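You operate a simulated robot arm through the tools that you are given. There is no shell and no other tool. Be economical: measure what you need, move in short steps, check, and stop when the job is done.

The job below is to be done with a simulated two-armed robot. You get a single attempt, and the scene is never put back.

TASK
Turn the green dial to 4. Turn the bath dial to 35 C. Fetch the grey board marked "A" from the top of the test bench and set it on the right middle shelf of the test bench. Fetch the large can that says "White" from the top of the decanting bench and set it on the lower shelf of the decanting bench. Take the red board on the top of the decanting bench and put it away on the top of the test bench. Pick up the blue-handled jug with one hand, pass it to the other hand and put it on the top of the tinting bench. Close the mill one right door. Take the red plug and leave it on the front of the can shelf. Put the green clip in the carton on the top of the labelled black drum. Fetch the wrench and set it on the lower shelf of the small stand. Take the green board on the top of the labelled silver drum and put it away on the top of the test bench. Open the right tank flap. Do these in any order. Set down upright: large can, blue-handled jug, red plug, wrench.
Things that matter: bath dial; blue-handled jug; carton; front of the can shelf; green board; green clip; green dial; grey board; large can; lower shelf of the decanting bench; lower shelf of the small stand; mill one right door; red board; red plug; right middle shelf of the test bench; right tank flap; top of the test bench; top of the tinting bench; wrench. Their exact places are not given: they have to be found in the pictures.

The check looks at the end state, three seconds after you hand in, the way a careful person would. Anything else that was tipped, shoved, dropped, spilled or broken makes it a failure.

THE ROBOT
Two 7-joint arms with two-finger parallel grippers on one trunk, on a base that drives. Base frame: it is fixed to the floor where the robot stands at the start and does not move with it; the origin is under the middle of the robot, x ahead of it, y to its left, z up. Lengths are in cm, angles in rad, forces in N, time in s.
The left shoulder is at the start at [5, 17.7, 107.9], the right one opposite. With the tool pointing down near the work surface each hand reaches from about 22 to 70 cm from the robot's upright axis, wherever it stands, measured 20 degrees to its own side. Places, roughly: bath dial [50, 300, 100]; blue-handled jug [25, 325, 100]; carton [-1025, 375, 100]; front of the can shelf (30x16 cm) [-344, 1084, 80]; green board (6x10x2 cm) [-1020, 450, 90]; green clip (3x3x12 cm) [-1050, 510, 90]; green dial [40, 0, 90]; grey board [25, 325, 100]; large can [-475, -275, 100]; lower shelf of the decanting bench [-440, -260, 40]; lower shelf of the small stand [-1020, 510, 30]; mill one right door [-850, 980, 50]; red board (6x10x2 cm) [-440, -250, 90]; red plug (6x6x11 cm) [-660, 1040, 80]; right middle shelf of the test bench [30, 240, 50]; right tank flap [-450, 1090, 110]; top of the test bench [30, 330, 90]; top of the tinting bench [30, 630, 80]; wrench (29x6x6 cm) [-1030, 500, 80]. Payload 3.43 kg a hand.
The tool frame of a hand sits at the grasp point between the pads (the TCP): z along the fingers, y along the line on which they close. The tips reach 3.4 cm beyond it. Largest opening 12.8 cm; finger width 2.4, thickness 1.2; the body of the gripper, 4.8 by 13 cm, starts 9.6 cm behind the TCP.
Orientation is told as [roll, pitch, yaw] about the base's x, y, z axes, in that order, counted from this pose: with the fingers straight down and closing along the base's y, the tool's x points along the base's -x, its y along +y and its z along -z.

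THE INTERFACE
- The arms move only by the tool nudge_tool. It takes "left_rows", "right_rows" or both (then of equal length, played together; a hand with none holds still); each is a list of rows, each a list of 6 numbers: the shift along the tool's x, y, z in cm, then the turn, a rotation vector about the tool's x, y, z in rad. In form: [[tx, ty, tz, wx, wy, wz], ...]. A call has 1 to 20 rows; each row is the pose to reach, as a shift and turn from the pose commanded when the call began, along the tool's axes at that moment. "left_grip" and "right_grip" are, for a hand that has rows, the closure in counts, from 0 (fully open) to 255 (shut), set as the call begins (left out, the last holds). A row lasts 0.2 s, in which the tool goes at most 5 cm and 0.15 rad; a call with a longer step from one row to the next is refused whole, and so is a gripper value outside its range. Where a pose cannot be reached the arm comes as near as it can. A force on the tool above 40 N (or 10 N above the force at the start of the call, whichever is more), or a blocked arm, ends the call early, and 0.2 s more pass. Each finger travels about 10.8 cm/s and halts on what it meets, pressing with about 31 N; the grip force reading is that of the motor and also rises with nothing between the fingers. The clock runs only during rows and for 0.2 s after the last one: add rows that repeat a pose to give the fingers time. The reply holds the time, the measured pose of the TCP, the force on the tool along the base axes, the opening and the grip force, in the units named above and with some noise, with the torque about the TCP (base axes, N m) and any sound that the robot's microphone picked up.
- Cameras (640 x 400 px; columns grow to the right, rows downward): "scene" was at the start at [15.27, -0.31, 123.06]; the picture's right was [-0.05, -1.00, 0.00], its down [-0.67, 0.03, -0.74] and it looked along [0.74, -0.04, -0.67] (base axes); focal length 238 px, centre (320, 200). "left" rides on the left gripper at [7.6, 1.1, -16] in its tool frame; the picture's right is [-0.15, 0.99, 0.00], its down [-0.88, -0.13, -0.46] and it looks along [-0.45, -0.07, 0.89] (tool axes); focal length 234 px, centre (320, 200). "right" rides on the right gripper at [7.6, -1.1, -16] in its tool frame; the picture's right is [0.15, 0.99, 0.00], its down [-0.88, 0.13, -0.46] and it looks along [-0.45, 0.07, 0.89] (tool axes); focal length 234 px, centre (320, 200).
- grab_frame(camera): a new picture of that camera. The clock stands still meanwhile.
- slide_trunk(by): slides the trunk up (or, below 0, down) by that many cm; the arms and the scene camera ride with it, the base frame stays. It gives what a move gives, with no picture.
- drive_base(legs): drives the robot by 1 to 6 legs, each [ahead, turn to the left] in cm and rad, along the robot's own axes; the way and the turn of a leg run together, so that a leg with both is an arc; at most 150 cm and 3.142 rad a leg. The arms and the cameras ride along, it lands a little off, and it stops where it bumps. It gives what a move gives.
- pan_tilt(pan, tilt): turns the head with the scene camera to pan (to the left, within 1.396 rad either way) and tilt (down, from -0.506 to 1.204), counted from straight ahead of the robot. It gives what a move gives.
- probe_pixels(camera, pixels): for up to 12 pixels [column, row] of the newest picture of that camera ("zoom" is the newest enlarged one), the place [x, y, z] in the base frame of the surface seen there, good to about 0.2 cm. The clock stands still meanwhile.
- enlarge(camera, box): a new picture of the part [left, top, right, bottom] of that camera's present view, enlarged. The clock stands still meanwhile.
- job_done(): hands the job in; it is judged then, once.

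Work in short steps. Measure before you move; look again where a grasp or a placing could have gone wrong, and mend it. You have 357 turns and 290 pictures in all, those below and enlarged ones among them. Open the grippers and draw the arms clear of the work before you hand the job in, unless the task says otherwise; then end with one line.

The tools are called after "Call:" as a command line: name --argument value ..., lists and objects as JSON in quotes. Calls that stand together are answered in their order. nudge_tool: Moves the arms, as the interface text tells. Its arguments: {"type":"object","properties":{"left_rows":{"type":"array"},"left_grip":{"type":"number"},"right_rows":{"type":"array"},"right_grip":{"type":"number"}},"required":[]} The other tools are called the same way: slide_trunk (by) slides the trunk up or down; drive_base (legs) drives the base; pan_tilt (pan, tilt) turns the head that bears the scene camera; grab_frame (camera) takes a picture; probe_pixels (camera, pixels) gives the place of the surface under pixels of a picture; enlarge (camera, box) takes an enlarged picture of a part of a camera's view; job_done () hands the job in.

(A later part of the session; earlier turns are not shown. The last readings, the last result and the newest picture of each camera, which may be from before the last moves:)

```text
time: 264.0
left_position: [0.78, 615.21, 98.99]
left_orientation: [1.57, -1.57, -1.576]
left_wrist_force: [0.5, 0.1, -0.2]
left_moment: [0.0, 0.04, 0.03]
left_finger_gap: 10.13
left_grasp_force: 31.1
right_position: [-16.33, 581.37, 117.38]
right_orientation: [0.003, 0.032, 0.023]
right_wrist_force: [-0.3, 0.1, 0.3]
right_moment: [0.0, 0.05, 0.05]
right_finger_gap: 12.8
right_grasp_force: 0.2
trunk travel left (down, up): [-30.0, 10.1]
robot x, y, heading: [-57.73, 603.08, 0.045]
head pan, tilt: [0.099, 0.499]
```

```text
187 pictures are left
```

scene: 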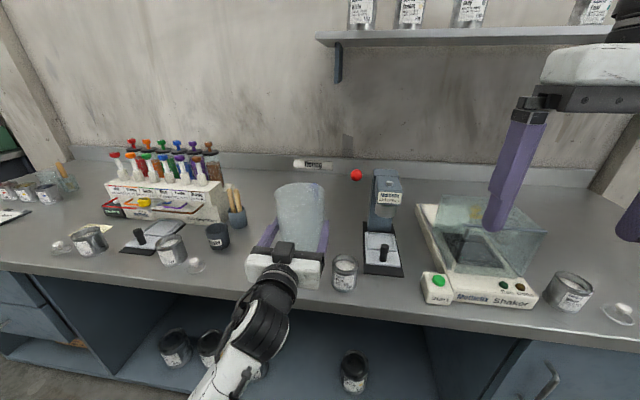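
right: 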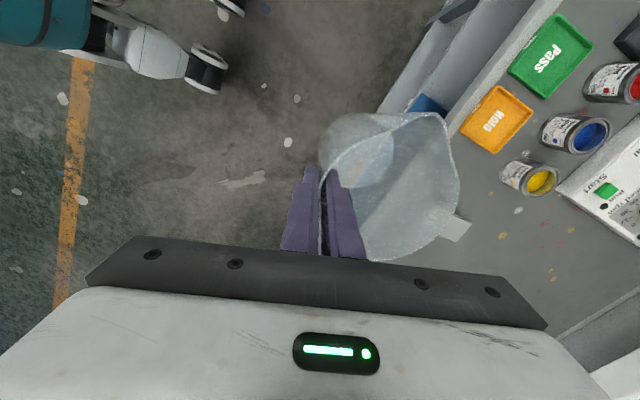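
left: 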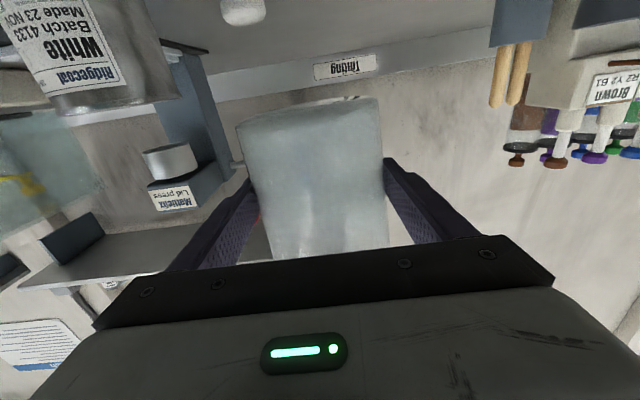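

The small can (y≈605) is close; I shift 6.5 left and lower 7.

Call:
nudge_tool --left_rows '[[0, 3, 0, 0, 0, 0], [0, 6.5, 0, 0, 0, 0], [2.5, 6.5, 0.8, 0, 0, 0], [5, 6.5, 0.8, 0, 0, 0], [7, 6.5, 0.8, 0, 0, 0], [7, 6.5, 0.8, 0, 0, 0]]'

Call:
enlarge --camera "scene" --box '[200, 160, 400, 320]'

Call:
grab_frame --camera "left"

```text
time: 265.4
left_position: [1.83, 621.7, 92.12]
left_orientation: [2.222, -1.569, -2.231]
left_wrist_force: [-0.4, 0.4, 0.3]
left_moment: [0.01, 0.01, -0.01]
left_finger_gap: 10.12
left_grasp_force: 30.9
right_position: [-16.36, 581.4, 117.37]
right_orientation: [0.003, 0.03, 0.023]
right_wrist_force: [0.6, 0.0, -0.8]
right_moment: [-0.02, 0.01, -0.03]
right_finger_gap: 12.83
right_grasp_force: 0.0
trunk travel left (down, up): [-30.0, 10.1]
robot x, y, heading: [-57.71, 602.85, 0.043]
head pan, tilt: [0.099, 0.499]
```

```text
2.50 times, centred on (300, 240) of scene
```

zoom: 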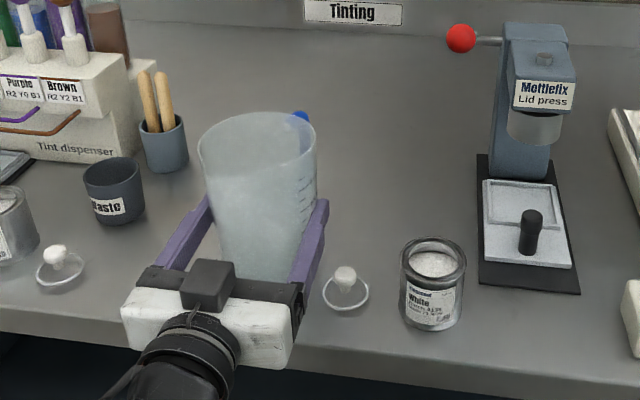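

```text
185 pictures are left
```

left: 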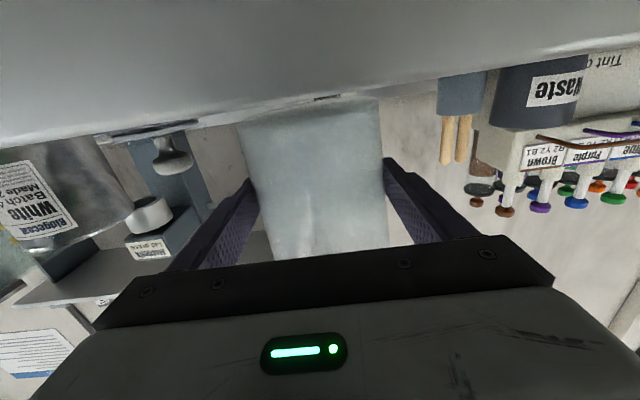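

There's a small lid (zoom (345,290)) near the right finger. I probe it.

Call:
probe_pixels --camera "zoom" --pixels '[[345, 275], [325, 295], [345, 308], [366, 292], [310, 250], [290, 275], [60, 275], [110, 220]]'

```text
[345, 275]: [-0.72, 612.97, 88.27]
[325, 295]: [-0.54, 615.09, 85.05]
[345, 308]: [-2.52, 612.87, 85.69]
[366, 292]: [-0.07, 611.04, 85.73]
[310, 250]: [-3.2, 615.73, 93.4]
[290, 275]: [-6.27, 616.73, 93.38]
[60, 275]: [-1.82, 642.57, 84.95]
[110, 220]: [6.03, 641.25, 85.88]
```

The lid reaches y≈615; I shift a further 4.5 left, then lower in fine steps to contact.

Call:
nudge_tool --left_rows '[[0, 2.5, 0, 0, 0, 0], [0, 4.5, 0, 0, 0, 0], [0.7, 4.5, 0, 0, 0, 0], [1.1, 4.5, 0, 0, 0, 0], [1.4, 4.5, 0, 0, 0, 0], [1.4, 4.5, 0, 0, 0, 0]]'

Call:
grab_frame --camera "left"

```text
time: 266.8
left_position: [1.63, 626.2, 91.08]
left_orientation: [2.845, -1.563, -2.855]
left_wrist_force: [0.7, 0.4, 10.6]
left_moment: [0.4, -0.5, 0.0]
left_finger_gap: 10.12
left_grasp_force: 31.0
right_position: [-16.5, 581.5, 117.43]
right_orientation: [0.005, 0.03, 0.024]
right_wrist_force: [-1.1, -0.3, -0.7]
right_moment: [-0.01, 0.03, 0.0]
right_finger_gap: 12.79
right_grasp_force: 0.0
trunk travel left (down, up): [-30.0, 10.1]
robot x, y, heading: [-58.15, 602.87, 0.046]
head pan, tilt: [0.099, 0.499]
```

```text
184 pictures are left
```

left: 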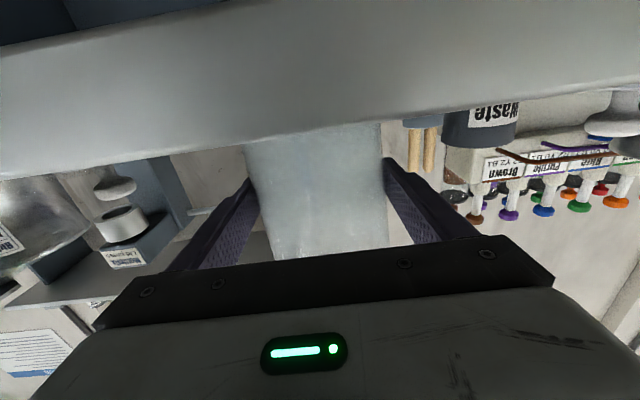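

Contact (10 N). I open slowly and back straight out.

Call:
nudge_tool --left_rows '[[-0.1, 0, 0, 0, 0, 0], [-0.1, 0, 0, 0, 0, 0], [-0.1, 0, 0, 0, 0, 0]]' --left_grip 0

Call:
enlarge --camera "scene" --box '[200, 160, 400, 320]'

```text
time: 267.6
left_position: [1.56, 626.19, 90.65]
left_orientation: [1.346, -1.572, -1.351]
left_wrist_force: [-0.1, 0.1, -0.1]
left_moment: [0.03, 0.02, 0.04]
left_finger_gap: 12.83
left_grasp_force: 0.1
right_position: [-16.44, 581.46, 117.43]
right_orientation: [0.005, 0.029, 0.023]
right_wrist_force: [0.7, -0.7, -0.4]
right_moment: [-0.01, 0.01, 0.01]
right_finger_gap: 12.78
right_grasp_force: 0.0
trunk travel left (down, up): [-30.0, 10.1]
robot x, y, heading: [-57.5, 602.81, 0.048]
head pan, tilt: [0.099, 0.499]
```

```text
2.50 times, centred on (300, 240) of scene
```

zoom: 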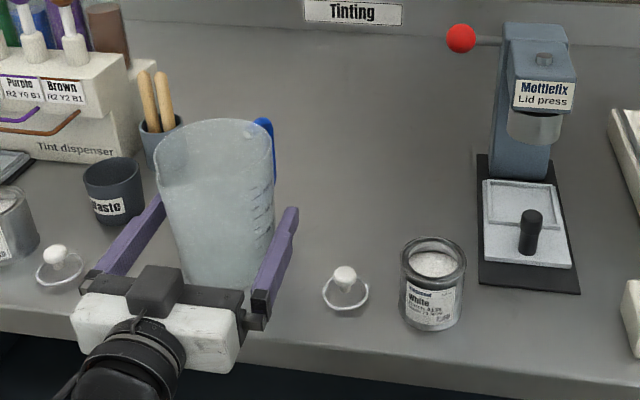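

Jug stands free. I drive straight back 35 and verify.

Call:
drive_base --legs '[[-35, 0]]'

Call:
enlarge --camera "scene" --box '[180, 100, 420, 250]'

```text
time: 269.9
left_position: [-33.77, 624.7, 90.72]
left_orientation: [2.328, -1.57, -2.332]
left_wrist_force: [-0.2, 0.4, 0.5]
left_moment: [-0.02, 0.02, -0.01]
left_finger_gap: 12.8
left_grasp_force: 0.0
right_position: [-51.72, 580.07, 117.52]
right_orientation: [0.004, 0.03, 0.028]
right_wrist_force: [-0.4, 0.6, 0.9]
right_moment: [-0.02, -0.01, -0.02]
right_finger_gap: 12.78
right_grasp_force: 0.1
trunk travel left (down, up): [-30.0, 10.1]
robot x, y, heading: [-92.8, 600.86, 0.049]
head pan, tilt: [0.099, 0.499]
```

```text
2.67 times, centred on (300, 175) of scene
```

zoom: 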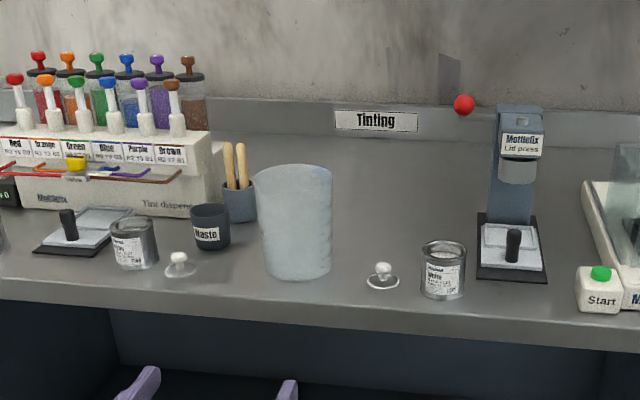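

Jug stands upright. Now I return the left hand to a down-pointing rest pose, and turn to look toward the far end of the hall.

Call:
nudge_tool --left_rows '[[-2, 0.3, -0.5, 0, 0.13, 0], [-4, 0.6, -1, 0, 0.26, 0], [-6, 0.9, -1.5, 0, 0.39, 0], [-8, 1.2, -2, 0, 0.52, 0], [-10, 1.5, -2.5, 0, 0.65, 0], [-12, 1.8, -3, 0, 0.78, 0], [-14, 2.1, -4, 0, 0.91, 0], [-16, 2.4, -5, 0, 1.04, 0], [-18, 2.7, -6, 0, 1.17, 0], [-20, 3, -7, 0, 1.3, 0], [-22, 3.3, -8, 0, 1.43, 0], [-24, 3.6, -9, 0, 1.57, 0], [-24, 3.6, -9, 0, 1.57, 0]]'

Call:
drive_base --legs '[[0, 1.9]]'

Call:
pan_tilt --pan 0 --tilt 0.15

Call:
grab_frame --camera "scene"

```text
time: 272.7
left_position: [-42.73, 628.51, 114.8]
left_orientation: [0.0, -0.001, -0.004]
left_wrist_force: [0.4, 0.4, -0.5]
left_moment: [-0.01, -0.02, 0.0]
left_finger_gap: 12.78
left_grasp_force: 0.0
right_position: [-51.66, 579.93, 117.45]
right_orientation: [0.003, 0.032, 0.027]
right_wrist_force: [-0.5, 0.4, 0.2]
right_moment: [0.02, -0.02, 0.01]
right_finger_gap: 12.8
right_grasp_force: 0.0
trunk travel left (down, up): [-30.0, 10.1]
robot x, y, heading: [-93.18, 601.07, 0.049]
head pan, tilt: [0.099, 0.499]
```

```text
time: 277.6
left_position: [-134.53, 640.33, 114.8]
left_orientation: [0.003, -0.002, 1.885]
left_wrist_force: [0.3, -0.2, 0.1]
left_moment: [0.0, -0.03, 0.0]
left_finger_gap: 12.81
left_grasp_force: 0.1
right_position: [-85.7, 647.04, 117.41]
right_orientation: [0.003, 0.031, 1.913]
right_wrist_force: [0.1, 1.0, -0.8]
right_moment: [0.0, 0.02, 0.0]
right_finger_gap: 12.82
right_grasp_force: 0.0
trunk travel left (down, up): [-30.0, 10.1]
robot x, y, heading: [-92.69, 601.44, 1.938]
head pan, tilt: [0.099, 0.499]
```

```text
time: 278.5
left_position: [-134.58, 640.25, 114.72]
left_orientation: [0.001, -0.001, 1.886]
left_wrist_force: [-0.3, -0.5, -0.1]
left_moment: [-0.01, -0.01, 0.01]
left_finger_gap: 12.8
left_grasp_force: 0.1
right_position: [-85.59, 647.05, 117.39]
right_orientation: [0.004, 0.03, 1.915]
right_wrist_force: [-0.7, 0.8, -0.3]
right_moment: [0.01, 0.0, -0.03]
right_finger_gap: 12.84
right_grasp_force: 0.1
trunk travel left (down, up): [-30.0, 10.1]
robot x, y, heading: [-92.87, 601.06, 1.93]
head pan, tilt: [0.0, 0.15]
```

```text
181 pictures are left
```

scene: 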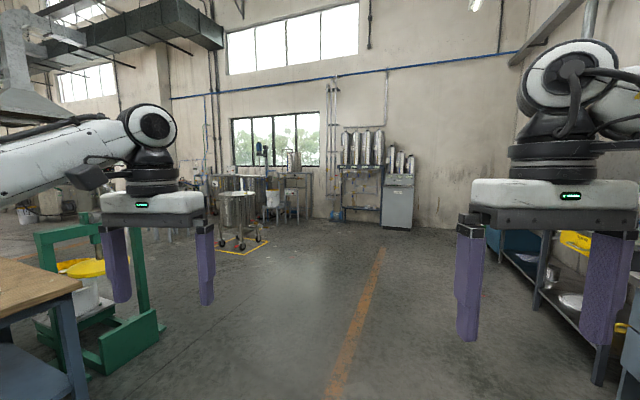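

I enlarge the far area around (290,185) where the can shelf and tank should be.

Call:
enlarge --camera "scene" --box '[190, 110, 440, 266]'

Call:
probe_pixels --camera "zoom" --pixels '[[110, 240], [110, 330], [270, 190], [290, 280], [400, 180], [530, 250], [160, 370], [260, 160], [60, 250]]'

Call:
probe_pixels --camera "scene" --pixels '[[130, 330], [90, 380], [60, 370], [40, 270], [160, 320], [380, 300], [340, 260], [270, 300]]'

```text
2.56 times, centred on (315, 188) of scene
```

zoom: 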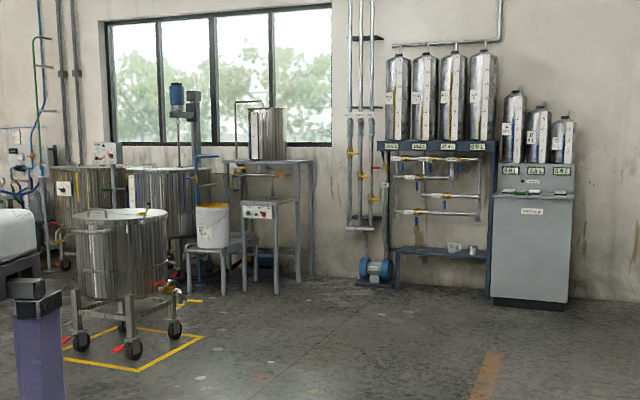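

```text
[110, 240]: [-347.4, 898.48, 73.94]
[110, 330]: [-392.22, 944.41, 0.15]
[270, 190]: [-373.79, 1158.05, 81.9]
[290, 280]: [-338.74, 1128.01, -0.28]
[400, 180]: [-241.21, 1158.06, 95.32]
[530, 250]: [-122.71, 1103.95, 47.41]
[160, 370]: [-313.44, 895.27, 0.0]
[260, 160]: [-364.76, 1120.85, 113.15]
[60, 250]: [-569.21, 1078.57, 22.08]
```

```text
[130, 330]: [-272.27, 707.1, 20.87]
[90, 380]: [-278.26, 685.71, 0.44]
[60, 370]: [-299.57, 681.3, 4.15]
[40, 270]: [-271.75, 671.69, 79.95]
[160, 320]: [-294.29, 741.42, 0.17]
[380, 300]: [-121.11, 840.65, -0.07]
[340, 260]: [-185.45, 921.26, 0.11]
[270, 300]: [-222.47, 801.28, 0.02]
```

Open floor runs along this heading. I drive ~375 cm toward (-230,950).

Call:
drive_base --legs '[[150, 0], [150, 0], [70, 0]]'

Call:
pan_tilt --pan 0.4 --tilt 0.25

Call:
grab_frame --camera "scene"

```text
time: 296.4
left_position: [-265.16, 987.9, 114.72]
left_orientation: [0.001, -0.002, 1.867]
left_wrist_force: [0.4, 0.8, 0.6]
left_moment: [0.02, 0.01, 0.02]
left_finger_gap: 12.8
left_grasp_force: 0.2
right_position: [-216.05, 993.71, 117.38]
right_orientation: [0.005, 0.033, 1.899]
right_wrist_force: [-0.2, 0.7, -0.8]
right_moment: [0.0, 0.02, -0.02]
right_finger_gap: 12.8
right_grasp_force: 0.0
trunk travel left (down, up): [-30.0, 10.1]
robot x, y, heading: [-224.26, 947.9, 1.92]
head pan, tilt: [0.0, 0.15]
```

```text
time: 297.3
left_position: [-265.16, 987.87, 114.8]
left_orientation: [0.003, -0.003, 1.867]
left_wrist_force: [0.1, 0.3, 0.3]
left_moment: [0.01, 0.01, -0.03]
left_finger_gap: 12.81
left_grasp_force: 0.0
right_position: [-216.12, 993.75, 117.42]
right_orientation: [0.003, 0.029, 1.897]
right_wrist_force: [0.3, 0.6, -0.4]
right_moment: [0.01, 0.0, 0.0]
right_finger_gap: 12.83
right_grasp_force: 0.1
trunk travel left (down, up): [-30.0, 10.1]
robot x, y, heading: [-224.4, 947.91, 1.919]
head pan, tilt: [0.4, 0.25]
```

```text
179 pictures are left
```

scene: 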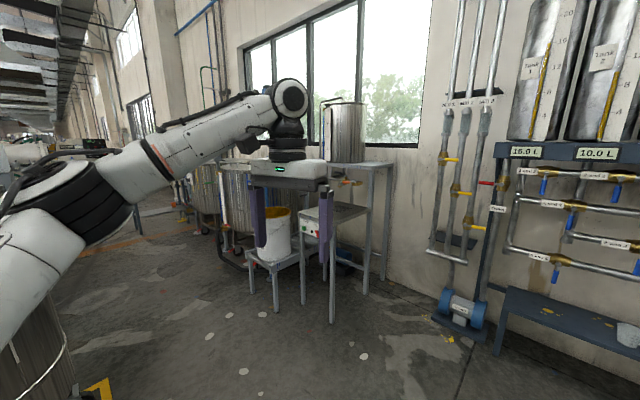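

I probe the stand, tanks, mobile tank and floor for distances.

Call:
probe_pixels --camera "scene" --pixels '[[345, 208], [320, 222], [340, 163], [375, 163], [290, 245], [332, 322], [275, 310], [230, 200], [205, 200], [240, 260], [110, 250], [60, 330]]'

Call:
enlarge --camera "scene" --box '[170, 90, 410, 240]'

```text
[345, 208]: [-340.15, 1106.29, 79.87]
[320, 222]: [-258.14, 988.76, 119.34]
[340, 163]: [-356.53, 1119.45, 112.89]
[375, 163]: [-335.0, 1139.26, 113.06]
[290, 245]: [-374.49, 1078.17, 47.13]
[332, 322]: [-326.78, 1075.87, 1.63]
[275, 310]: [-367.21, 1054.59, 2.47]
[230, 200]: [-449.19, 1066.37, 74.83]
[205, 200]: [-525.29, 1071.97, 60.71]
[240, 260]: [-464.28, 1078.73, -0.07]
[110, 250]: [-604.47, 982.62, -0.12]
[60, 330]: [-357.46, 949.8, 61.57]
```

```text
2.67 times, centred on (290, 165) of scene
```

zoom: 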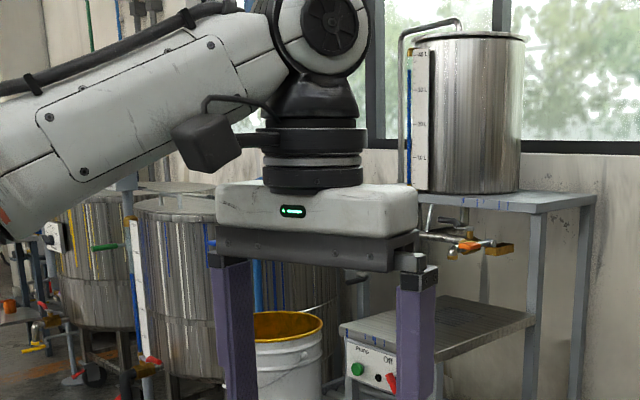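

A ~100 cm lane runs along y≈1000 between the mobile tank and the stands; elbows ride above them. I move to about (-300,1000) facing -x.

Call:
drive_base --legs '[[0, 0.62], [90, 0], [0, 0.6]]'

Call:
pan_tilt --pan -0.5 --tilt 0.4

Call:
grab_frame --camera "scene"

Call:
pan_tilt --pan 0.0 --tilt 0.3

Call:
grab_frame --camera "scene"

```text
time: 305.3
left_position: [-350.23, 973.57, 114.57]
left_orientation: [0.0, -0.002, 3.089]
left_wrist_force: [0.0, 0.2, -0.9]
left_moment: [0.03, 0.02, -0.02]
left_finger_gap: 12.8
left_grasp_force: 0.0
right_position: [-339.04, 1021.7, 117.54]
right_orientation: [0.004, 0.028, 3.12]
right_wrist_force: [-0.4, -0.5, 0.0]
right_moment: [0.07, 0.0, -0.01]
right_finger_gap: 12.83
right_grasp_force: 0.0
trunk travel left (down, up): [-30.0, 10.1]
robot x, y, heading: [-298.68, 998.69, -3.141]
head pan, tilt: [0.4, 0.25]
```

```text
time: 306.5
left_position: [-350.18, 973.76, 114.87]
left_orientation: [0.001, -0.002, 3.089]
left_wrist_force: [0.1, 0.0, 0.1]
left_moment: [-0.05, 0.03, 0.02]
left_finger_gap: 12.81
left_grasp_force: 0.0
right_position: [-338.93, 1021.75, 117.36]
right_orientation: [0.005, 0.03, 3.117]
right_wrist_force: [-0.5, -0.3, -0.8]
right_moment: [0.0, -0.01, 0.0]
right_finger_gap: 12.79
right_grasp_force: 0.0
trunk travel left (down, up): [-30.0, 10.1]
robot x, y, heading: [-298.62, 998.46, -3.142]
head pan, tilt: [-0.499, 0.4]
```

```text
177 pictures are left
```

scene: 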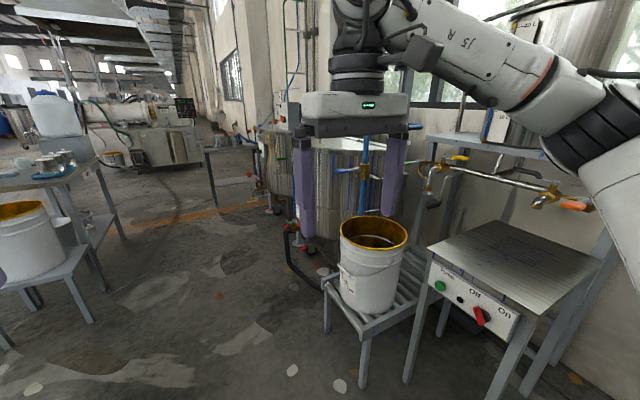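

```text
time: 307.5
left_position: [-350.19, 973.54, 114.81]
left_orientation: [0.003, -0.003, 3.09]
left_wrist_force: [0.5, -0.1, 0.2]
left_moment: [0.01, 0.0, -0.02]
left_finger_gap: 12.81
left_grasp_force: 0.1
right_position: [-339.05, 1021.73, 117.45]
right_orientation: [0.005, 0.029, 3.12]
right_wrist_force: [0.3, 0.1, -0.2]
right_moment: [0.01, 0.01, -0.01]
right_finger_gap: 12.8
right_grasp_force: 0.0
trunk travel left (down, up): [-30.0, 10.1]
robot x, y, heading: [-298.79, 998.76, -3.143]
head pan, tilt: [0.0, 0.3]
```

```text
176 pictures are left
```

scene: 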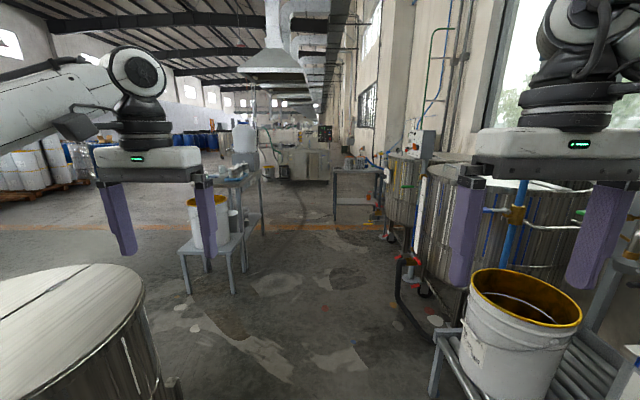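

I probe lane obstacles and the small table ahead at (355,180).

Call:
probe_pixels --camera "scene" --pixels '[[240, 290], [262, 235], [235, 180], [355, 172], [335, 220], [405, 290], [440, 350], [400, 200], [425, 210], [320, 260], [300, 330], [380, 170]]'

Call:
enlarge --camera "scene" --box '[280, 110, 480, 235]'

```text
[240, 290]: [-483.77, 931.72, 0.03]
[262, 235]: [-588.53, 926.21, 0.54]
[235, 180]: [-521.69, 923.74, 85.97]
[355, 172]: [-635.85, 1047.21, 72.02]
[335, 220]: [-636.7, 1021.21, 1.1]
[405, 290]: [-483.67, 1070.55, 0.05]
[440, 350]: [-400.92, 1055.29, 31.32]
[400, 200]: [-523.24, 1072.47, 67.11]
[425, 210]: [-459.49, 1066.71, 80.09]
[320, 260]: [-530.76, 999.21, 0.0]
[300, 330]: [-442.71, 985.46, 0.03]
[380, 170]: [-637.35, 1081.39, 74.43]
```

```text
3.20 times, centred on (380, 172) of scene
```

zoom: 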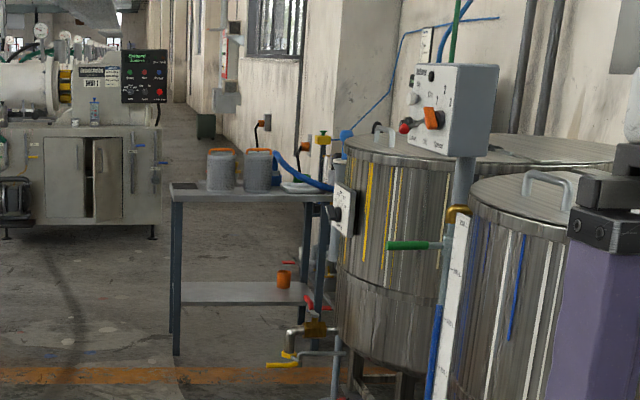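

Lane is clear. I drive 150 along a slightly left-shifted line to x≈-448, looking right before turning to the tanks.

Call:
drive_base --legs '[[0, 0.1], [145, 0], [0, -0.1]]'

Call:
pan_tilt --pan -1.35 --tilt 0.3

Call:
grab_frame --camera "scene"

```text
time: 315.8
left_position: [-496.48, 961.48, 114.8]
left_orientation: [0.0, -0.001, 3.07]
left_wrist_force: [0.5, 0.0, 0.0]
left_moment: [-0.05, 0.02, 0.0]
left_finger_gap: 12.8
left_grasp_force: 0.1
right_position: [-484.42, 1009.2, 117.36]
right_orientation: [0.005, 0.03, 3.1]
right_wrist_force: [0.1, 0.5, -0.1]
right_moment: [-0.01, 0.0, -0.01]
right_finger_gap: 12.81
right_grasp_force: 0.0
trunk travel left (down, up): [-30.0, 10.1]
robot x, y, heading: [-444.63, 985.16, 3.117]
head pan, tilt: [0.0, 0.3]
```

```text
time: 317.3
left_position: [-496.53, 961.32, 114.74]
left_orientation: [0.002, -0.002, 3.07]
left_wrist_force: [0.4, 0.4, 0.2]
left_moment: [0.0, -0.02, 0.0]
left_finger_gap: 12.79
left_grasp_force: 0.1
right_position: [-484.42, 1009.1, 117.4]
right_orientation: [0.005, 0.03, 3.1]
right_wrist_force: [-0.2, 0.6, -0.6]
right_moment: [0.01, 0.01, 0.0]
right_finger_gap: 12.79
right_grasp_force: 0.1
trunk travel left (down, up): [-30.0, 10.1]
robot x, y, heading: [-444.82, 984.78, 3.124]
head pan, tilt: [-1.349, 0.3]
```

```text
174 pictures are left
```

scene: 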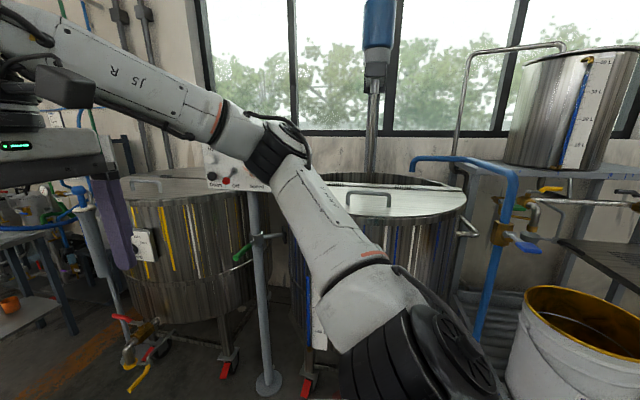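

The right tank's front half-lid with the U-handle at (370,195) is the flap, hinged at (380,187). I probe it and the surroundings.

Call:
enlarge --camera "scene" --box '[290, 150, 530, 290]'

Call:
probe_pixels --camera "scene" --pixels '[[370, 191], [348, 200], [389, 203], [310, 187], [460, 190], [400, 215], [462, 205], [340, 182], [372, 150], [260, 250], [265, 375], [490, 260]]'

```text
2.67 times, centred on (410, 220) of scene
```

zoom: 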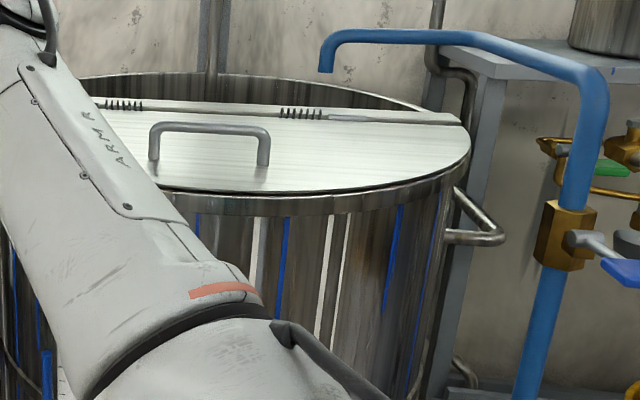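

```text
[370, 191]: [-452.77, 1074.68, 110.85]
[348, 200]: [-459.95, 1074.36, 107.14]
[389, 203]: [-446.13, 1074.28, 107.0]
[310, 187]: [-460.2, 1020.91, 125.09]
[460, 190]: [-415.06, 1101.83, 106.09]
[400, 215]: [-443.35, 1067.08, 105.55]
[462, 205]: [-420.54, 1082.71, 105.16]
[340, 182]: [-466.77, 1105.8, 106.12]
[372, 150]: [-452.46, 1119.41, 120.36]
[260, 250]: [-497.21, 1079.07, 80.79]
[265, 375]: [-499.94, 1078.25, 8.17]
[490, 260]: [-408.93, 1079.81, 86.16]
```

Flap handle: bar along x (-460..-446) at y=1074.4, z≈110.5; hinge at y≈1104, z≈106. I turn to face the tank (+y) from here and view it frontally.

Call:
drive_base --legs '[[0, -1.55]]'

Call:
slide_trunk --by 10

Call:
pan_tilt --pan 0 --tilt 0.35

Call:
grab_frame --camera "scene"

```text
time: 321.5
left_position: [-468.5, 1036.86, 114.79]
left_orientation: [0.002, -0.002, 1.498]
left_wrist_force: [-0.4, -0.3, 0.4]
left_moment: [0.01, 0.03, -0.02]
left_finger_gap: 12.8
left_grasp_force: 0.1
right_position: [-420.58, 1024.82, 117.37]
right_orientation: [0.004, 0.027, 1.528]
right_wrist_force: [0.0, -0.1, -0.1]
right_moment: [0.03, -0.01, -0.01]
right_finger_gap: 12.78
right_grasp_force: 0.1
trunk travel left (down, up): [-30.0, 10.1]
robot x, y, heading: [-444.56, 985.32, 1.548]
head pan, tilt: [-1.349, 0.3]
```

```text
time: 322.8
left_position: [-468.39, 1036.96, 124.82]
left_orientation: [0.002, -0.002, 1.497]
left_wrist_force: [-1.2, 0.4, -0.4]
left_moment: [-0.01, 0.03, -0.01]
left_finger_gap: 12.8
left_grasp_force: 0.1
right_position: [-420.58, 1024.92, 127.38]
right_orientation: [0.004, 0.031, 1.527]
right_wrist_force: [0.2, 0.2, 0.2]
right_moment: [-0.02, 0.01, 0.01]
right_finger_gap: 12.8
right_grasp_force: 0.1
trunk travel left (down, up): [-40.0, 0.1]
robot x, y, heading: [-444.81, 985.25, 1.545]
head pan, tilt: [-1.349, 0.3]
```

```text
time: 324.3
left_position: [-468.5, 1036.98, 124.67]
left_orientation: [0.001, -0.001, 1.498]
left_wrist_force: [0.4, 0.1, -0.7]
left_moment: [-0.03, 0.01, -0.05]
left_finger_gap: 12.78
left_grasp_force: 0.0
right_position: [-420.68, 1024.9, 127.36]
right_orientation: [0.004, 0.03, 1.527]
right_wrist_force: [0.4, -0.1, -0.1]
right_moment: [-0.01, 0.02, -0.01]
right_finger_gap: 12.81
right_grasp_force: 0.1
trunk travel left (down, up): [-40.0, 0.1]
robot x, y, heading: [-444.98, 985.47, 1.55]
head pan, tilt: [0.0, 0.351]
```

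```text
172 pictures are left
```

scene: 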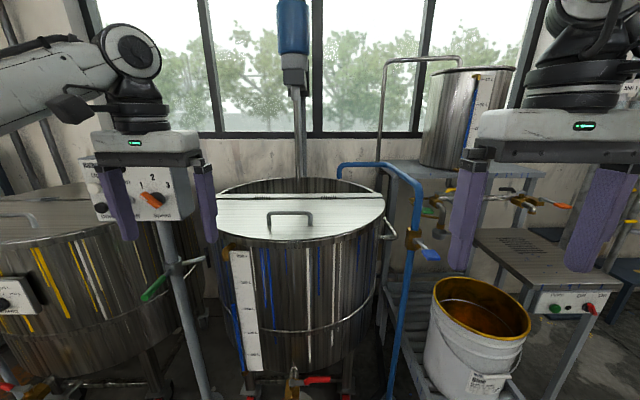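

I probe the blue spout, panel, tank front valve and mixer shaft.

Call:
probe_pixels --camera "scene" --pixels '[[342, 170], [375, 166], [416, 200], [150, 205], [178, 215], [295, 385], [320, 380], [299, 130], [292, 70], [288, 214], [300, 234], [300, 197]]'

```text
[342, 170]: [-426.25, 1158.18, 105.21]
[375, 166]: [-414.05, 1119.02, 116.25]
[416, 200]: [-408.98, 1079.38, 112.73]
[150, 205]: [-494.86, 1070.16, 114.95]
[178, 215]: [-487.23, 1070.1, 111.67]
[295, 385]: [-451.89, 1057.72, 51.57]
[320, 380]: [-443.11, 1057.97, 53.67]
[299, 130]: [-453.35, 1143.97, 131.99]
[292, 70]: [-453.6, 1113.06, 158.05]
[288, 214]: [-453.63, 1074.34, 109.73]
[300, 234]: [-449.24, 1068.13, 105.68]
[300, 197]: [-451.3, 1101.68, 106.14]
```

Plan: right hand takes the bar from above and lifts along the arc; left pushes the flap over from inside. First I tuck the left hand in, away from the panel.

Call:
nudge_tool --left_rows '[[2.5, -2, 0, 0, 0, 0], [5, -4, 0, 0, 0, 0], [7.5, -6, 0, 0, 0, 0], [10, -8, 0, 0, 0, 0], [12.5, -9, 0, 0, 0, 0], [14, -9, 0, 0, 0, 0], [14, -9, 0, 0, 0, 0]]' --left_grip 255

Call:
drive_base --legs '[[0, 0.23], [45, -0.208]]'

Call:
grab_frame --camera "scene"

```text
time: 325.9
left_position: [-460.5, 1022.52, 124.71]
left_orientation: [0.002, -0.002, 1.498]
left_wrist_force: [-0.6, -1.0, -0.1]
left_moment: [-0.01, -0.03, -0.02]
left_finger_gap: 0.01
left_grasp_force: 30.3
right_position: [-420.69, 1024.92, 127.3]
right_orientation: [0.006, 0.03, 1.529]
right_wrist_force: [0.6, 0.3, 0.0]
right_moment: [-0.05, 0.0, 0.0]
right_finger_gap: 12.82
right_grasp_force: 0.1
trunk travel left (down, up): [-40.0, 0.1]
robot x, y, heading: [-444.61, 984.72, 1.552]
head pan, tilt: [0.0, 0.351]
```

```text
time: 329.4
left_position: [-466.26, 1057.96, 124.78]
left_orientation: [0.002, -0.002, 1.527]
left_wrist_force: [-0.1, -0.6, 0.2]
left_moment: [-0.01, 0.01, 0.02]
left_finger_gap: 0.01
left_grasp_force: 31.5
right_position: [-426.68, 1061.35, 127.41]
right_orientation: [0.004, 0.03, 1.557]
right_wrist_force: [-0.2, 1.0, -0.4]
right_moment: [-0.01, 0.02, 0.01]
right_finger_gap: 12.82
right_grasp_force: 0.0
trunk travel left (down, up): [-40.0, 0.1]
robot x, y, heading: [-450.06, 1021.24, 1.582]
head pan, tilt: [0.0, 0.351]
stopped in leg 2: the robot was blocked; the commanded pose is now the measured one
```

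```text
171 pictures are left
```

scene: 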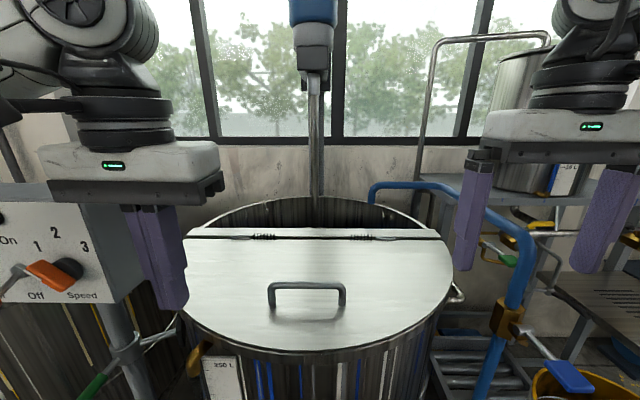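

The base was stopped at y≈1021. I back off 1.5 cm and look down to see what it touched.

Call:
drive_base --legs '[[-1.5, 0]]'

Call:
pan_tilt --pan 0 --tilt 1.15

Call:
grab_frame --camera "scene"

Call:
pan_tilt --pan 0 --tilt 0.5

```text
time: 330.2
left_position: [-466.32, 1056.29, 124.64]
left_orientation: [0.001, -0.003, 1.528]
left_wrist_force: [0.5, 0.2, -0.4]
left_moment: [0.03, -0.01, -0.03]
left_finger_gap: 0.01
left_grasp_force: 31.8
right_position: [-426.54, 1059.84, 127.36]
right_orientation: [0.004, 0.031, 1.557]
right_wrist_force: [-1.4, -0.4, -0.5]
right_moment: [-0.03, 0.0, 0.01]
right_finger_gap: 12.81
right_grasp_force: 0.0
trunk travel left (down, up): [-40.0, 0.1]
robot x, y, heading: [-449.81, 1019.54, 1.586]
head pan, tilt: [0.0, 0.351]
```

```text
time: 331.3
left_position: [-466.39, 1056.5, 124.78]
left_orientation: [0.001, 0.0, 1.529]
left_wrist_force: [-0.4, 0.0, 0.4]
left_moment: [-0.01, 0.01, 0.0]
left_finger_gap: 0.0
left_grasp_force: 30.6
right_position: [-426.72, 1059.9, 127.39]
right_orientation: [0.003, 0.031, 1.556]
right_wrist_force: [0.5, 0.0, 0.2]
right_moment: [0.02, 0.0, -0.04]
right_finger_gap: 12.79
right_grasp_force: 0.0
trunk travel left (down, up): [-40.0, 0.1]
robot x, y, heading: [-449.74, 1019.54, 1.584]
head pan, tilt: [0.0, 1.15]
```

```text
170 pictures are left
```

scene: 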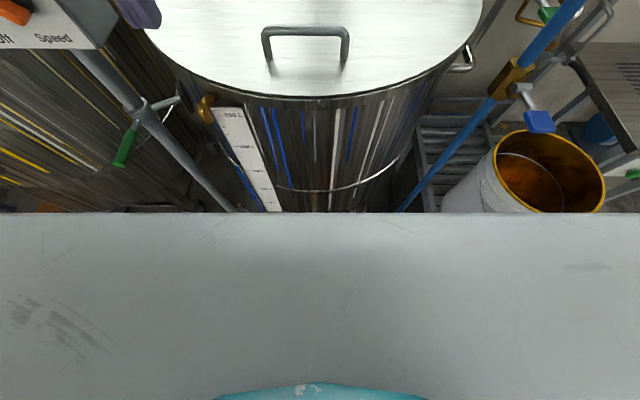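

```text
time: 332.4
left_position: [-466.45, 1056.39, 124.68]
left_orientation: [0.002, -0.002, 1.528]
left_wrist_force: [-0.3, -0.9, -0.7]
left_moment: [0.0, -0.01, -0.03]
left_finger_gap: 0.0
left_grasp_force: 31.3
right_position: [-426.67, 1059.77, 127.33]
right_orientation: [0.004, 0.031, 1.557]
right_wrist_force: [-0.1, -0.1, -0.3]
right_moment: [0.01, -0.04, 0.0]
right_finger_gap: 12.77
right_grasp_force: 0.1
trunk travel left (down, up): [-40.0, 0.1]
robot x, y, heading: [-449.74, 1019.24, 1.582]
head pan, tilt: [0.0, 0.499]
```

I bring the right hand above the bar with a +1.557 spin (closing fore-aft).

Call:
nudge_tool --right_rows '[[-1, 2, 0, 0, 0, 0.13], [-2, 4, 0, 0, 0, 0.26], [-3, 6, 0, 0, 0, 0.39], [-4, 8, 0, 0, 0, 0.52], [-5, 10, 1, 0, 0, 0.65], [-6, 12, 2, 0, 0, 0.78], [-7, 14, 3, 0, 0, 0.91], [-8.5, 16, 4, 0, 0, 1.04], [-10, 18, 5, 0, 0, 1.17], [-12, 20, 6, 0, 0, 1.3], [-13.5, 22, 7, 0, 0, 1.43], [-14.6, 23.3, 8.5, 0, 0, 1.557], [-14.6, 23.3, 8.5, 0, 0, 1.557]]' --right_grip 150

Call:
grab_frame --camera "scene"

Call:
grab_frame --camera "right"

```text
time: 335.2
left_position: [-466.33, 1056.3, 124.71]
left_orientation: [0.002, -0.002, 1.527]
left_wrist_force: [0.0, 0.6, 0.2]
left_moment: [-0.01, 0.0, -0.01]
left_finger_gap: 0.0
left_grasp_force: 31.0
right_position: [-449.66, 1074.63, 118.53]
right_orientation: [-0.032, 0.004, -0.002]
right_wrist_force: [0.1, 0.5, -0.4]
right_moment: [0.02, -0.02, 0.01]
right_finger_gap: 5.3
right_grasp_force: 0.0
trunk travel left (down, up): [-40.0, 0.1]
robot x, y, heading: [-449.97, 1019.43, 1.582]
head pan, tilt: [0.0, 0.499]
```

```text
169 pictures are left
```

scene: 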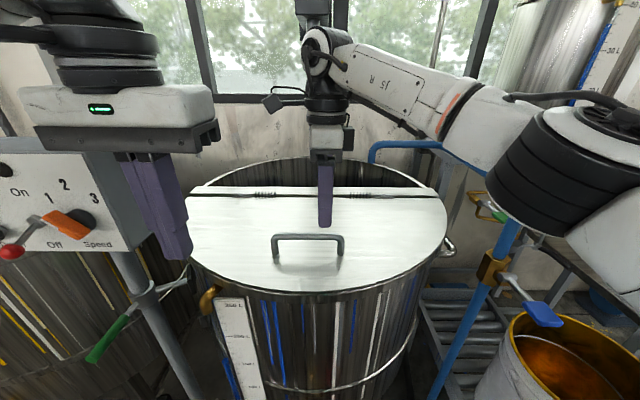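

```text
168 pictures are left
```

right: 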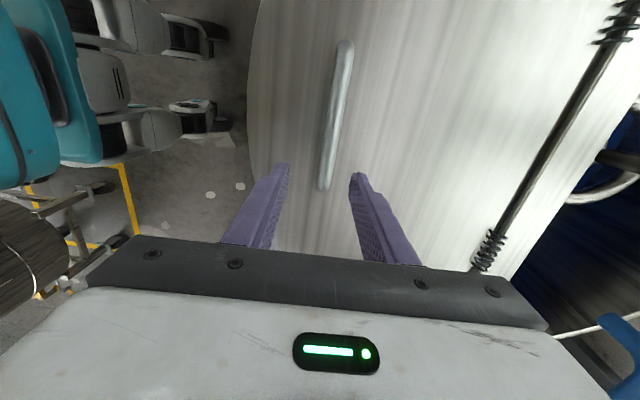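

The bar lies between the fingers but they're near its right end; I shift 3.3 left and lower 8.2.

Call:
nudge_tool --right_rows '[[3.3, -0.2, 0, 0, 0, 0], [3.3, -0.2, 3, 0, 0, 0], [3.3, -0.2, 5.5, 0, 0, 0], [3.3, -0.2, 7.2, 0, 0, 0], [3.3, -0.2, 8.2, 0, 0, 0], [3.3, -0.2, 8.2, 0, 0, 0]]'

Call:
enlarge --camera "scene" --box '[220, 150, 420, 290]'

Call:
grab_frame --camera "right"

```text
time: 336.6
left_position: [-466.42, 1056.5, 124.69]
left_orientation: [0.002, -0.002, 1.529]
left_wrist_force: [0.2, -0.8, -0.4]
left_moment: [0.01, 0.0, -0.02]
left_finger_gap: 0.02
left_grasp_force: 31.5
right_position: [-453.03, 1074.04, 110.26]
right_orientation: [-0.033, 0.004, -0.001]
right_wrist_force: [0.0, -0.1, 0.3]
right_moment: [0.0, 0.0, 0.02]
right_finger_gap: 5.28
right_grasp_force: 0.1
trunk travel left (down, up): [-40.0, 0.1]
robot x, y, heading: [-449.93, 1019.61, 1.584]
head pan, tilt: [0.0, 0.499]
```

```text
2.86 times, centred on (320, 220) of scene
```

zoom: 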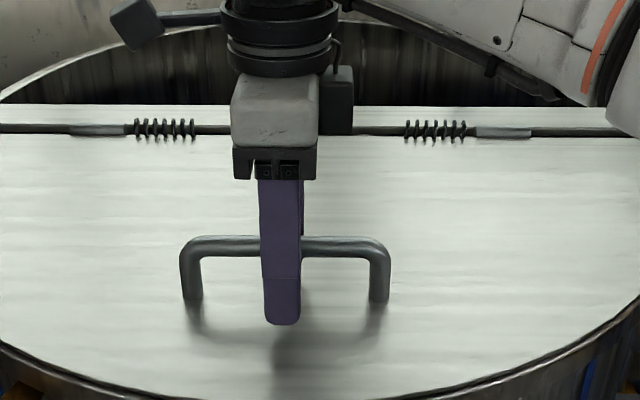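

```text
166 pictures are left
```

right: 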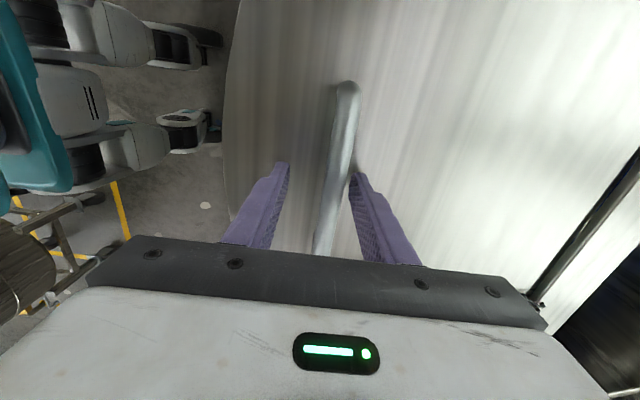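

Fingers straddle the bar. I probe the hinge axis exactly before lifting.

Call:
probe_pixels --camera "zoom" --pixels '[[505, 133], [100, 131], [370, 132], [220, 241], [345, 243], [320, 370]]'

Call:
nudge_tool --right_rows '[[0, 0, 0, 0, 0, 0], [0, 0, 0, 0, 0, 0], [0, 0, 0, 0, 0, 0]]' --right_grip 255

```text
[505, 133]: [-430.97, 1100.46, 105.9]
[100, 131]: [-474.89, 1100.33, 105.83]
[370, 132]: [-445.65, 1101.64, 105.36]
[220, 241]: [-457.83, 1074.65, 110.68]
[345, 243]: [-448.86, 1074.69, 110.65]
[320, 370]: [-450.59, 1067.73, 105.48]
```

```text
time: 337.2
left_position: [-466.49, 1056.73, 124.59]
left_orientation: [0.001, 0.001, 1.526]
left_wrist_force: [-0.2, 0.3, -0.2]
left_moment: [0.01, 0.02, 0.0]
left_finger_gap: 0.01
left_grasp_force: 30.5
right_position: [-453.04, 1075.04, 110.26]
right_orientation: [-0.013, 0.008, -0.004]
right_wrist_force: [-4.6, 13.0, -7.3]
right_moment: [0.25, -0.04, 0.5]
right_finger_gap: 1.56
right_grasp_force: 45.3
trunk travel left (down, up): [-40.0, 0.1]
robot x, y, heading: [-450.07, 1019.55, 1.59]
head pan, tilt: [0.0, 0.499]
stopped in row 3 (right hand): the force on the tool passed its limit at 41 N (the readings are from after the stop); the commanded pose is now the measured one
```

Bar gripped (1.56 cm). Hinge at y≈1101, z≈105.8, radius ≈26.4. I lift along the arc to θ≈30° as a first step.

Call:
nudge_tool --right_rows '[[0, 0.2, -1.4, -0.02, 0, 0], [0, 0.8, -3.3, -0.04, 0, 0], [0, 1.4, -5, -0.06, 0, 0], [0, 2.1, -6.6, -0.08, 0, 0], [0, 2.9, -8.2, -0.1, 0, 0], [0, 3.7, -9.6, -0.12, 0, 0], [0, 4.8, -11.1, -0.14, 0, 0], [0, 5.8, -12.4, -0.16, 0, 0]]'

Call:
grab_frame --camera "scene"

```text
time: 338.8
left_position: [-466.79, 1055.97, 124.8]
left_orientation: [-0.001, -0.004, 1.531]
left_wrist_force: [-0.4, 0.6, 0.9]
left_moment: [-0.03, 0.11, 0.0]
left_finger_gap: 0.0
left_grasp_force: 31.4
right_position: [-450.28, 1079.54, 121.06]
right_orientation: [0.087, 0.088, -0.042]
right_wrist_force: [-38.0, -17.1, 10.5]
right_moment: [-0.07, 0.1, 1.07]
right_finger_gap: 1.66
right_grasp_force: 44.8
right hand out of reach, approached as far as the arm can: row 6, 7
trunk travel left (down, up): [-40.0, 0.1]
robot x, y, heading: [-449.76, 1019.93, 1.594]
head pan, tilt: [0.0, 0.499]
stopped in row 7 (right hand): the force on the tool passed its limit at 73 N (the readings are from after the stop); the commanded pose is now the measured one
```

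```text
165 pictures are left
```

scene: 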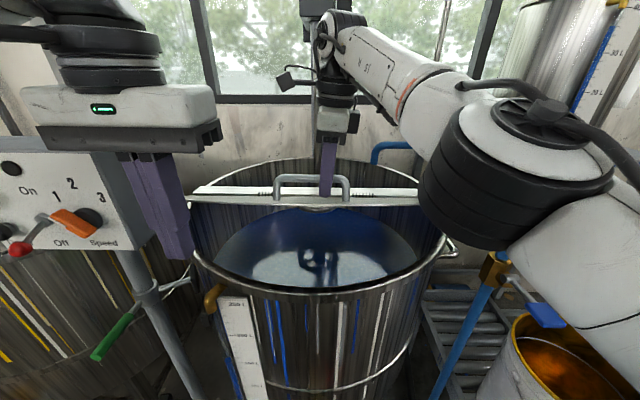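

The flap is up ~25°, but the right arm is at its limit near the centreline. I lower it to about 8° and release to see whether the hinge holds by itself.

Call:
nudge_tool --right_rows '[[0.6, -0.7, 1.2, 0.02, 0, 0], [1.2, -1.4, 2.7, 0.04, 0, 0], [1.8, -2.1, 4.2, 0.06, 0, 0], [2.3, -2.8, 5.6, 0.08, 0, 0], [2.8, -3.3, 7, 0.1, 0, 0], [2.8, -3.3, 7, 0.1, 0, 0]]'

Call:
nudge_tool --right_rows '[[0, 0, 0, 0, 0, 0], [0, 0, 0, 0, 0, 0], [0, 0, 0, 0, 0, 0]]' --right_grip 190

Call:
grab_frame --camera "scene"

```text
time: 339.4
left_position: [-466.66, 1055.81, 124.89]
left_orientation: [0.0, -0.006, 1.532]
left_wrist_force: [0.1, -0.8, 0.3]
left_moment: [0.0, -0.01, -0.01]
left_finger_gap: 0.0
left_grasp_force: 30.5
right_position: [-449.83, 1078.66, 119.31]
right_orientation: [0.031, 0.079, -0.056]
right_wrist_force: [-11.1, -33.3, 15.6]
right_moment: [-0.19, 0.46, 1.14]
right_finger_gap: 1.71
right_grasp_force: 45.0
right hand out of reach, approached as far as the arm can: row 2
trunk travel left (down, up): [-40.0, 0.1]
robot x, y, heading: [-449.91, 1019.35, 1.591]
head pan, tilt: [0.0, 0.499]
stopped in row 2 (right hand): the force on the tool passed its limit at 74 N (the readings are from after the stop); the commanded pose is now the measured one
```

```text
time: 340.1
left_position: [-466.48, 1056.19, 124.68]
left_orientation: [0.003, -0.003, 1.53]
left_wrist_force: [-0.4, 0.3, 0.0]
left_moment: [0.03, 0.01, -0.03]
left_finger_gap: 0.0
left_grasp_force: 31.6
right_position: [-449.46, 1079.52, 119.04]
right_orientation: [0.043, 0.077, -0.071]
right_wrist_force: [-2.8, -5.8, 2.1]
right_moment: [-0.03, 0.06, 0.04]
right_finger_gap: 3.64
right_grasp_force: 3.2
trunk travel left (down, up): [-40.0, 0.1]
robot x, y, heading: [-449.87, 1019.25, 1.589]
head pan, tilt: [0.0, 0.499]
```

```text
164 pictures are left
```

scene: 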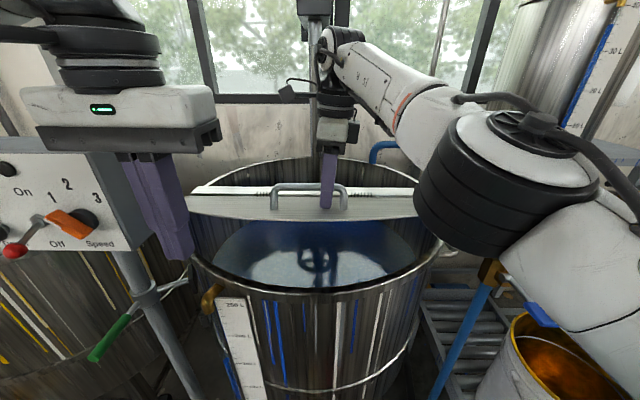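

The flap seems to stay at ~20° after release. I open further and wait to confirm it holds.

Call:
nudge_tool --right_rows '[[0, 0, -0.2, 0, 0, 0], [0, 0, -0.2, 0, 0, 0], [0, 0, -0.2, 0, 0, 0], [0, 0, -0.2, 0, 0, 0]]' --right_grip 130

Call:
enlarge --camera "scene" --box '[180, 140, 460, 310]'

```text
time: 341.1
left_position: [-466.46, 1056.42, 124.62]
left_orientation: [0.001, -0.001, 1.529]
left_wrist_force: [-0.5, 0.7, 0.1]
left_moment: [0.01, -0.03, 0.01]
left_finger_gap: 0.02
left_grasp_force: 30.9
right_position: [-449.55, 1079.48, 119.26]
right_orientation: [0.042, 0.076, -0.065]
right_wrist_force: [0.2, -0.8, -0.3]
right_moment: [0.0, 0.0, 0.02]
right_finger_gap: 6.27
right_grasp_force: 0.0
trunk travel left (down, up): [-40.0, 0.1]
robot x, y, heading: [-450.14, 1019.66, 1.587]
head pan, tilt: [0.0, 0.499]
```

```text
2.29 times, centred on (320, 225) of scene
```

zoom: 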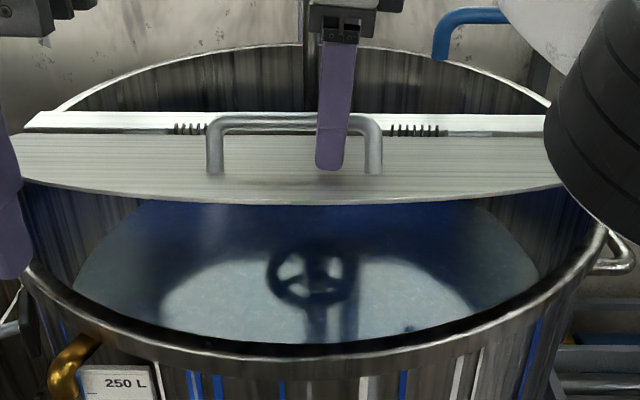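

The hinge holds by friction – good. I slide the right hand out sideways along the bar (+x) rising slightly, then up.

Call:
nudge_tool --right_rows '[[-2, 0, -0.4, 0, 0, 0], [-4, 0, -0.8, 0, 0, 0], [-7, 0, -1.2, 0, 0, 0], [-10, 0, -1.6, 0, 0, 0], [-13, 0, -2.5, 0, 0, 0], [-15, 0, -5, 0, 0, 0], [-15, -3, -8, 0, 0, 0], [-15, -7, -9, 0, 0, 0], [-15, -7, -9, 0, 0, 0]]' --right_grip 110

Call:
grab_frame --camera "scene"

```text
time: 343.1
left_position: [-466.56, 1056.39, 124.66]
left_orientation: [0.001, 0.0, 1.531]
left_wrist_force: [0.4, -0.2, -0.1]
left_moment: [-0.01, -0.02, -0.02]
left_finger_gap: 0.0
left_grasp_force: 31.0
right_position: [-434.58, 1071.18, 126.67]
right_orientation: [0.042, 0.077, -0.066]
right_wrist_force: [-0.1, -0.6, 0.0]
right_moment: [-0.05, 0.0, 0.0]
right_finger_gap: 7.28
right_grasp_force: 0.1
trunk travel left (down, up): [-40.0, 0.1]
robot x, y, heading: [-450.22, 1019.53, 1.587]
head pan, tilt: [0.0, 0.499]
```

```text
162 pictures are left
```

scene: 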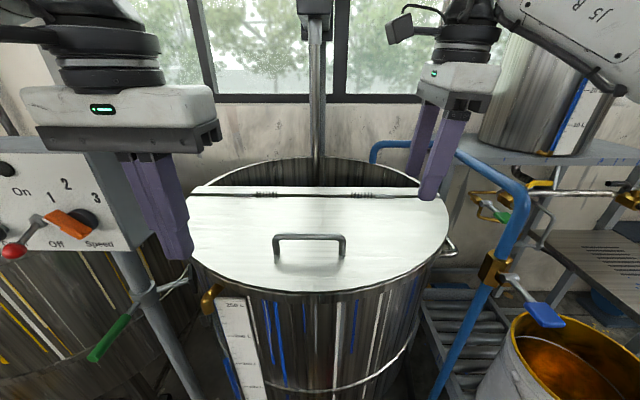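

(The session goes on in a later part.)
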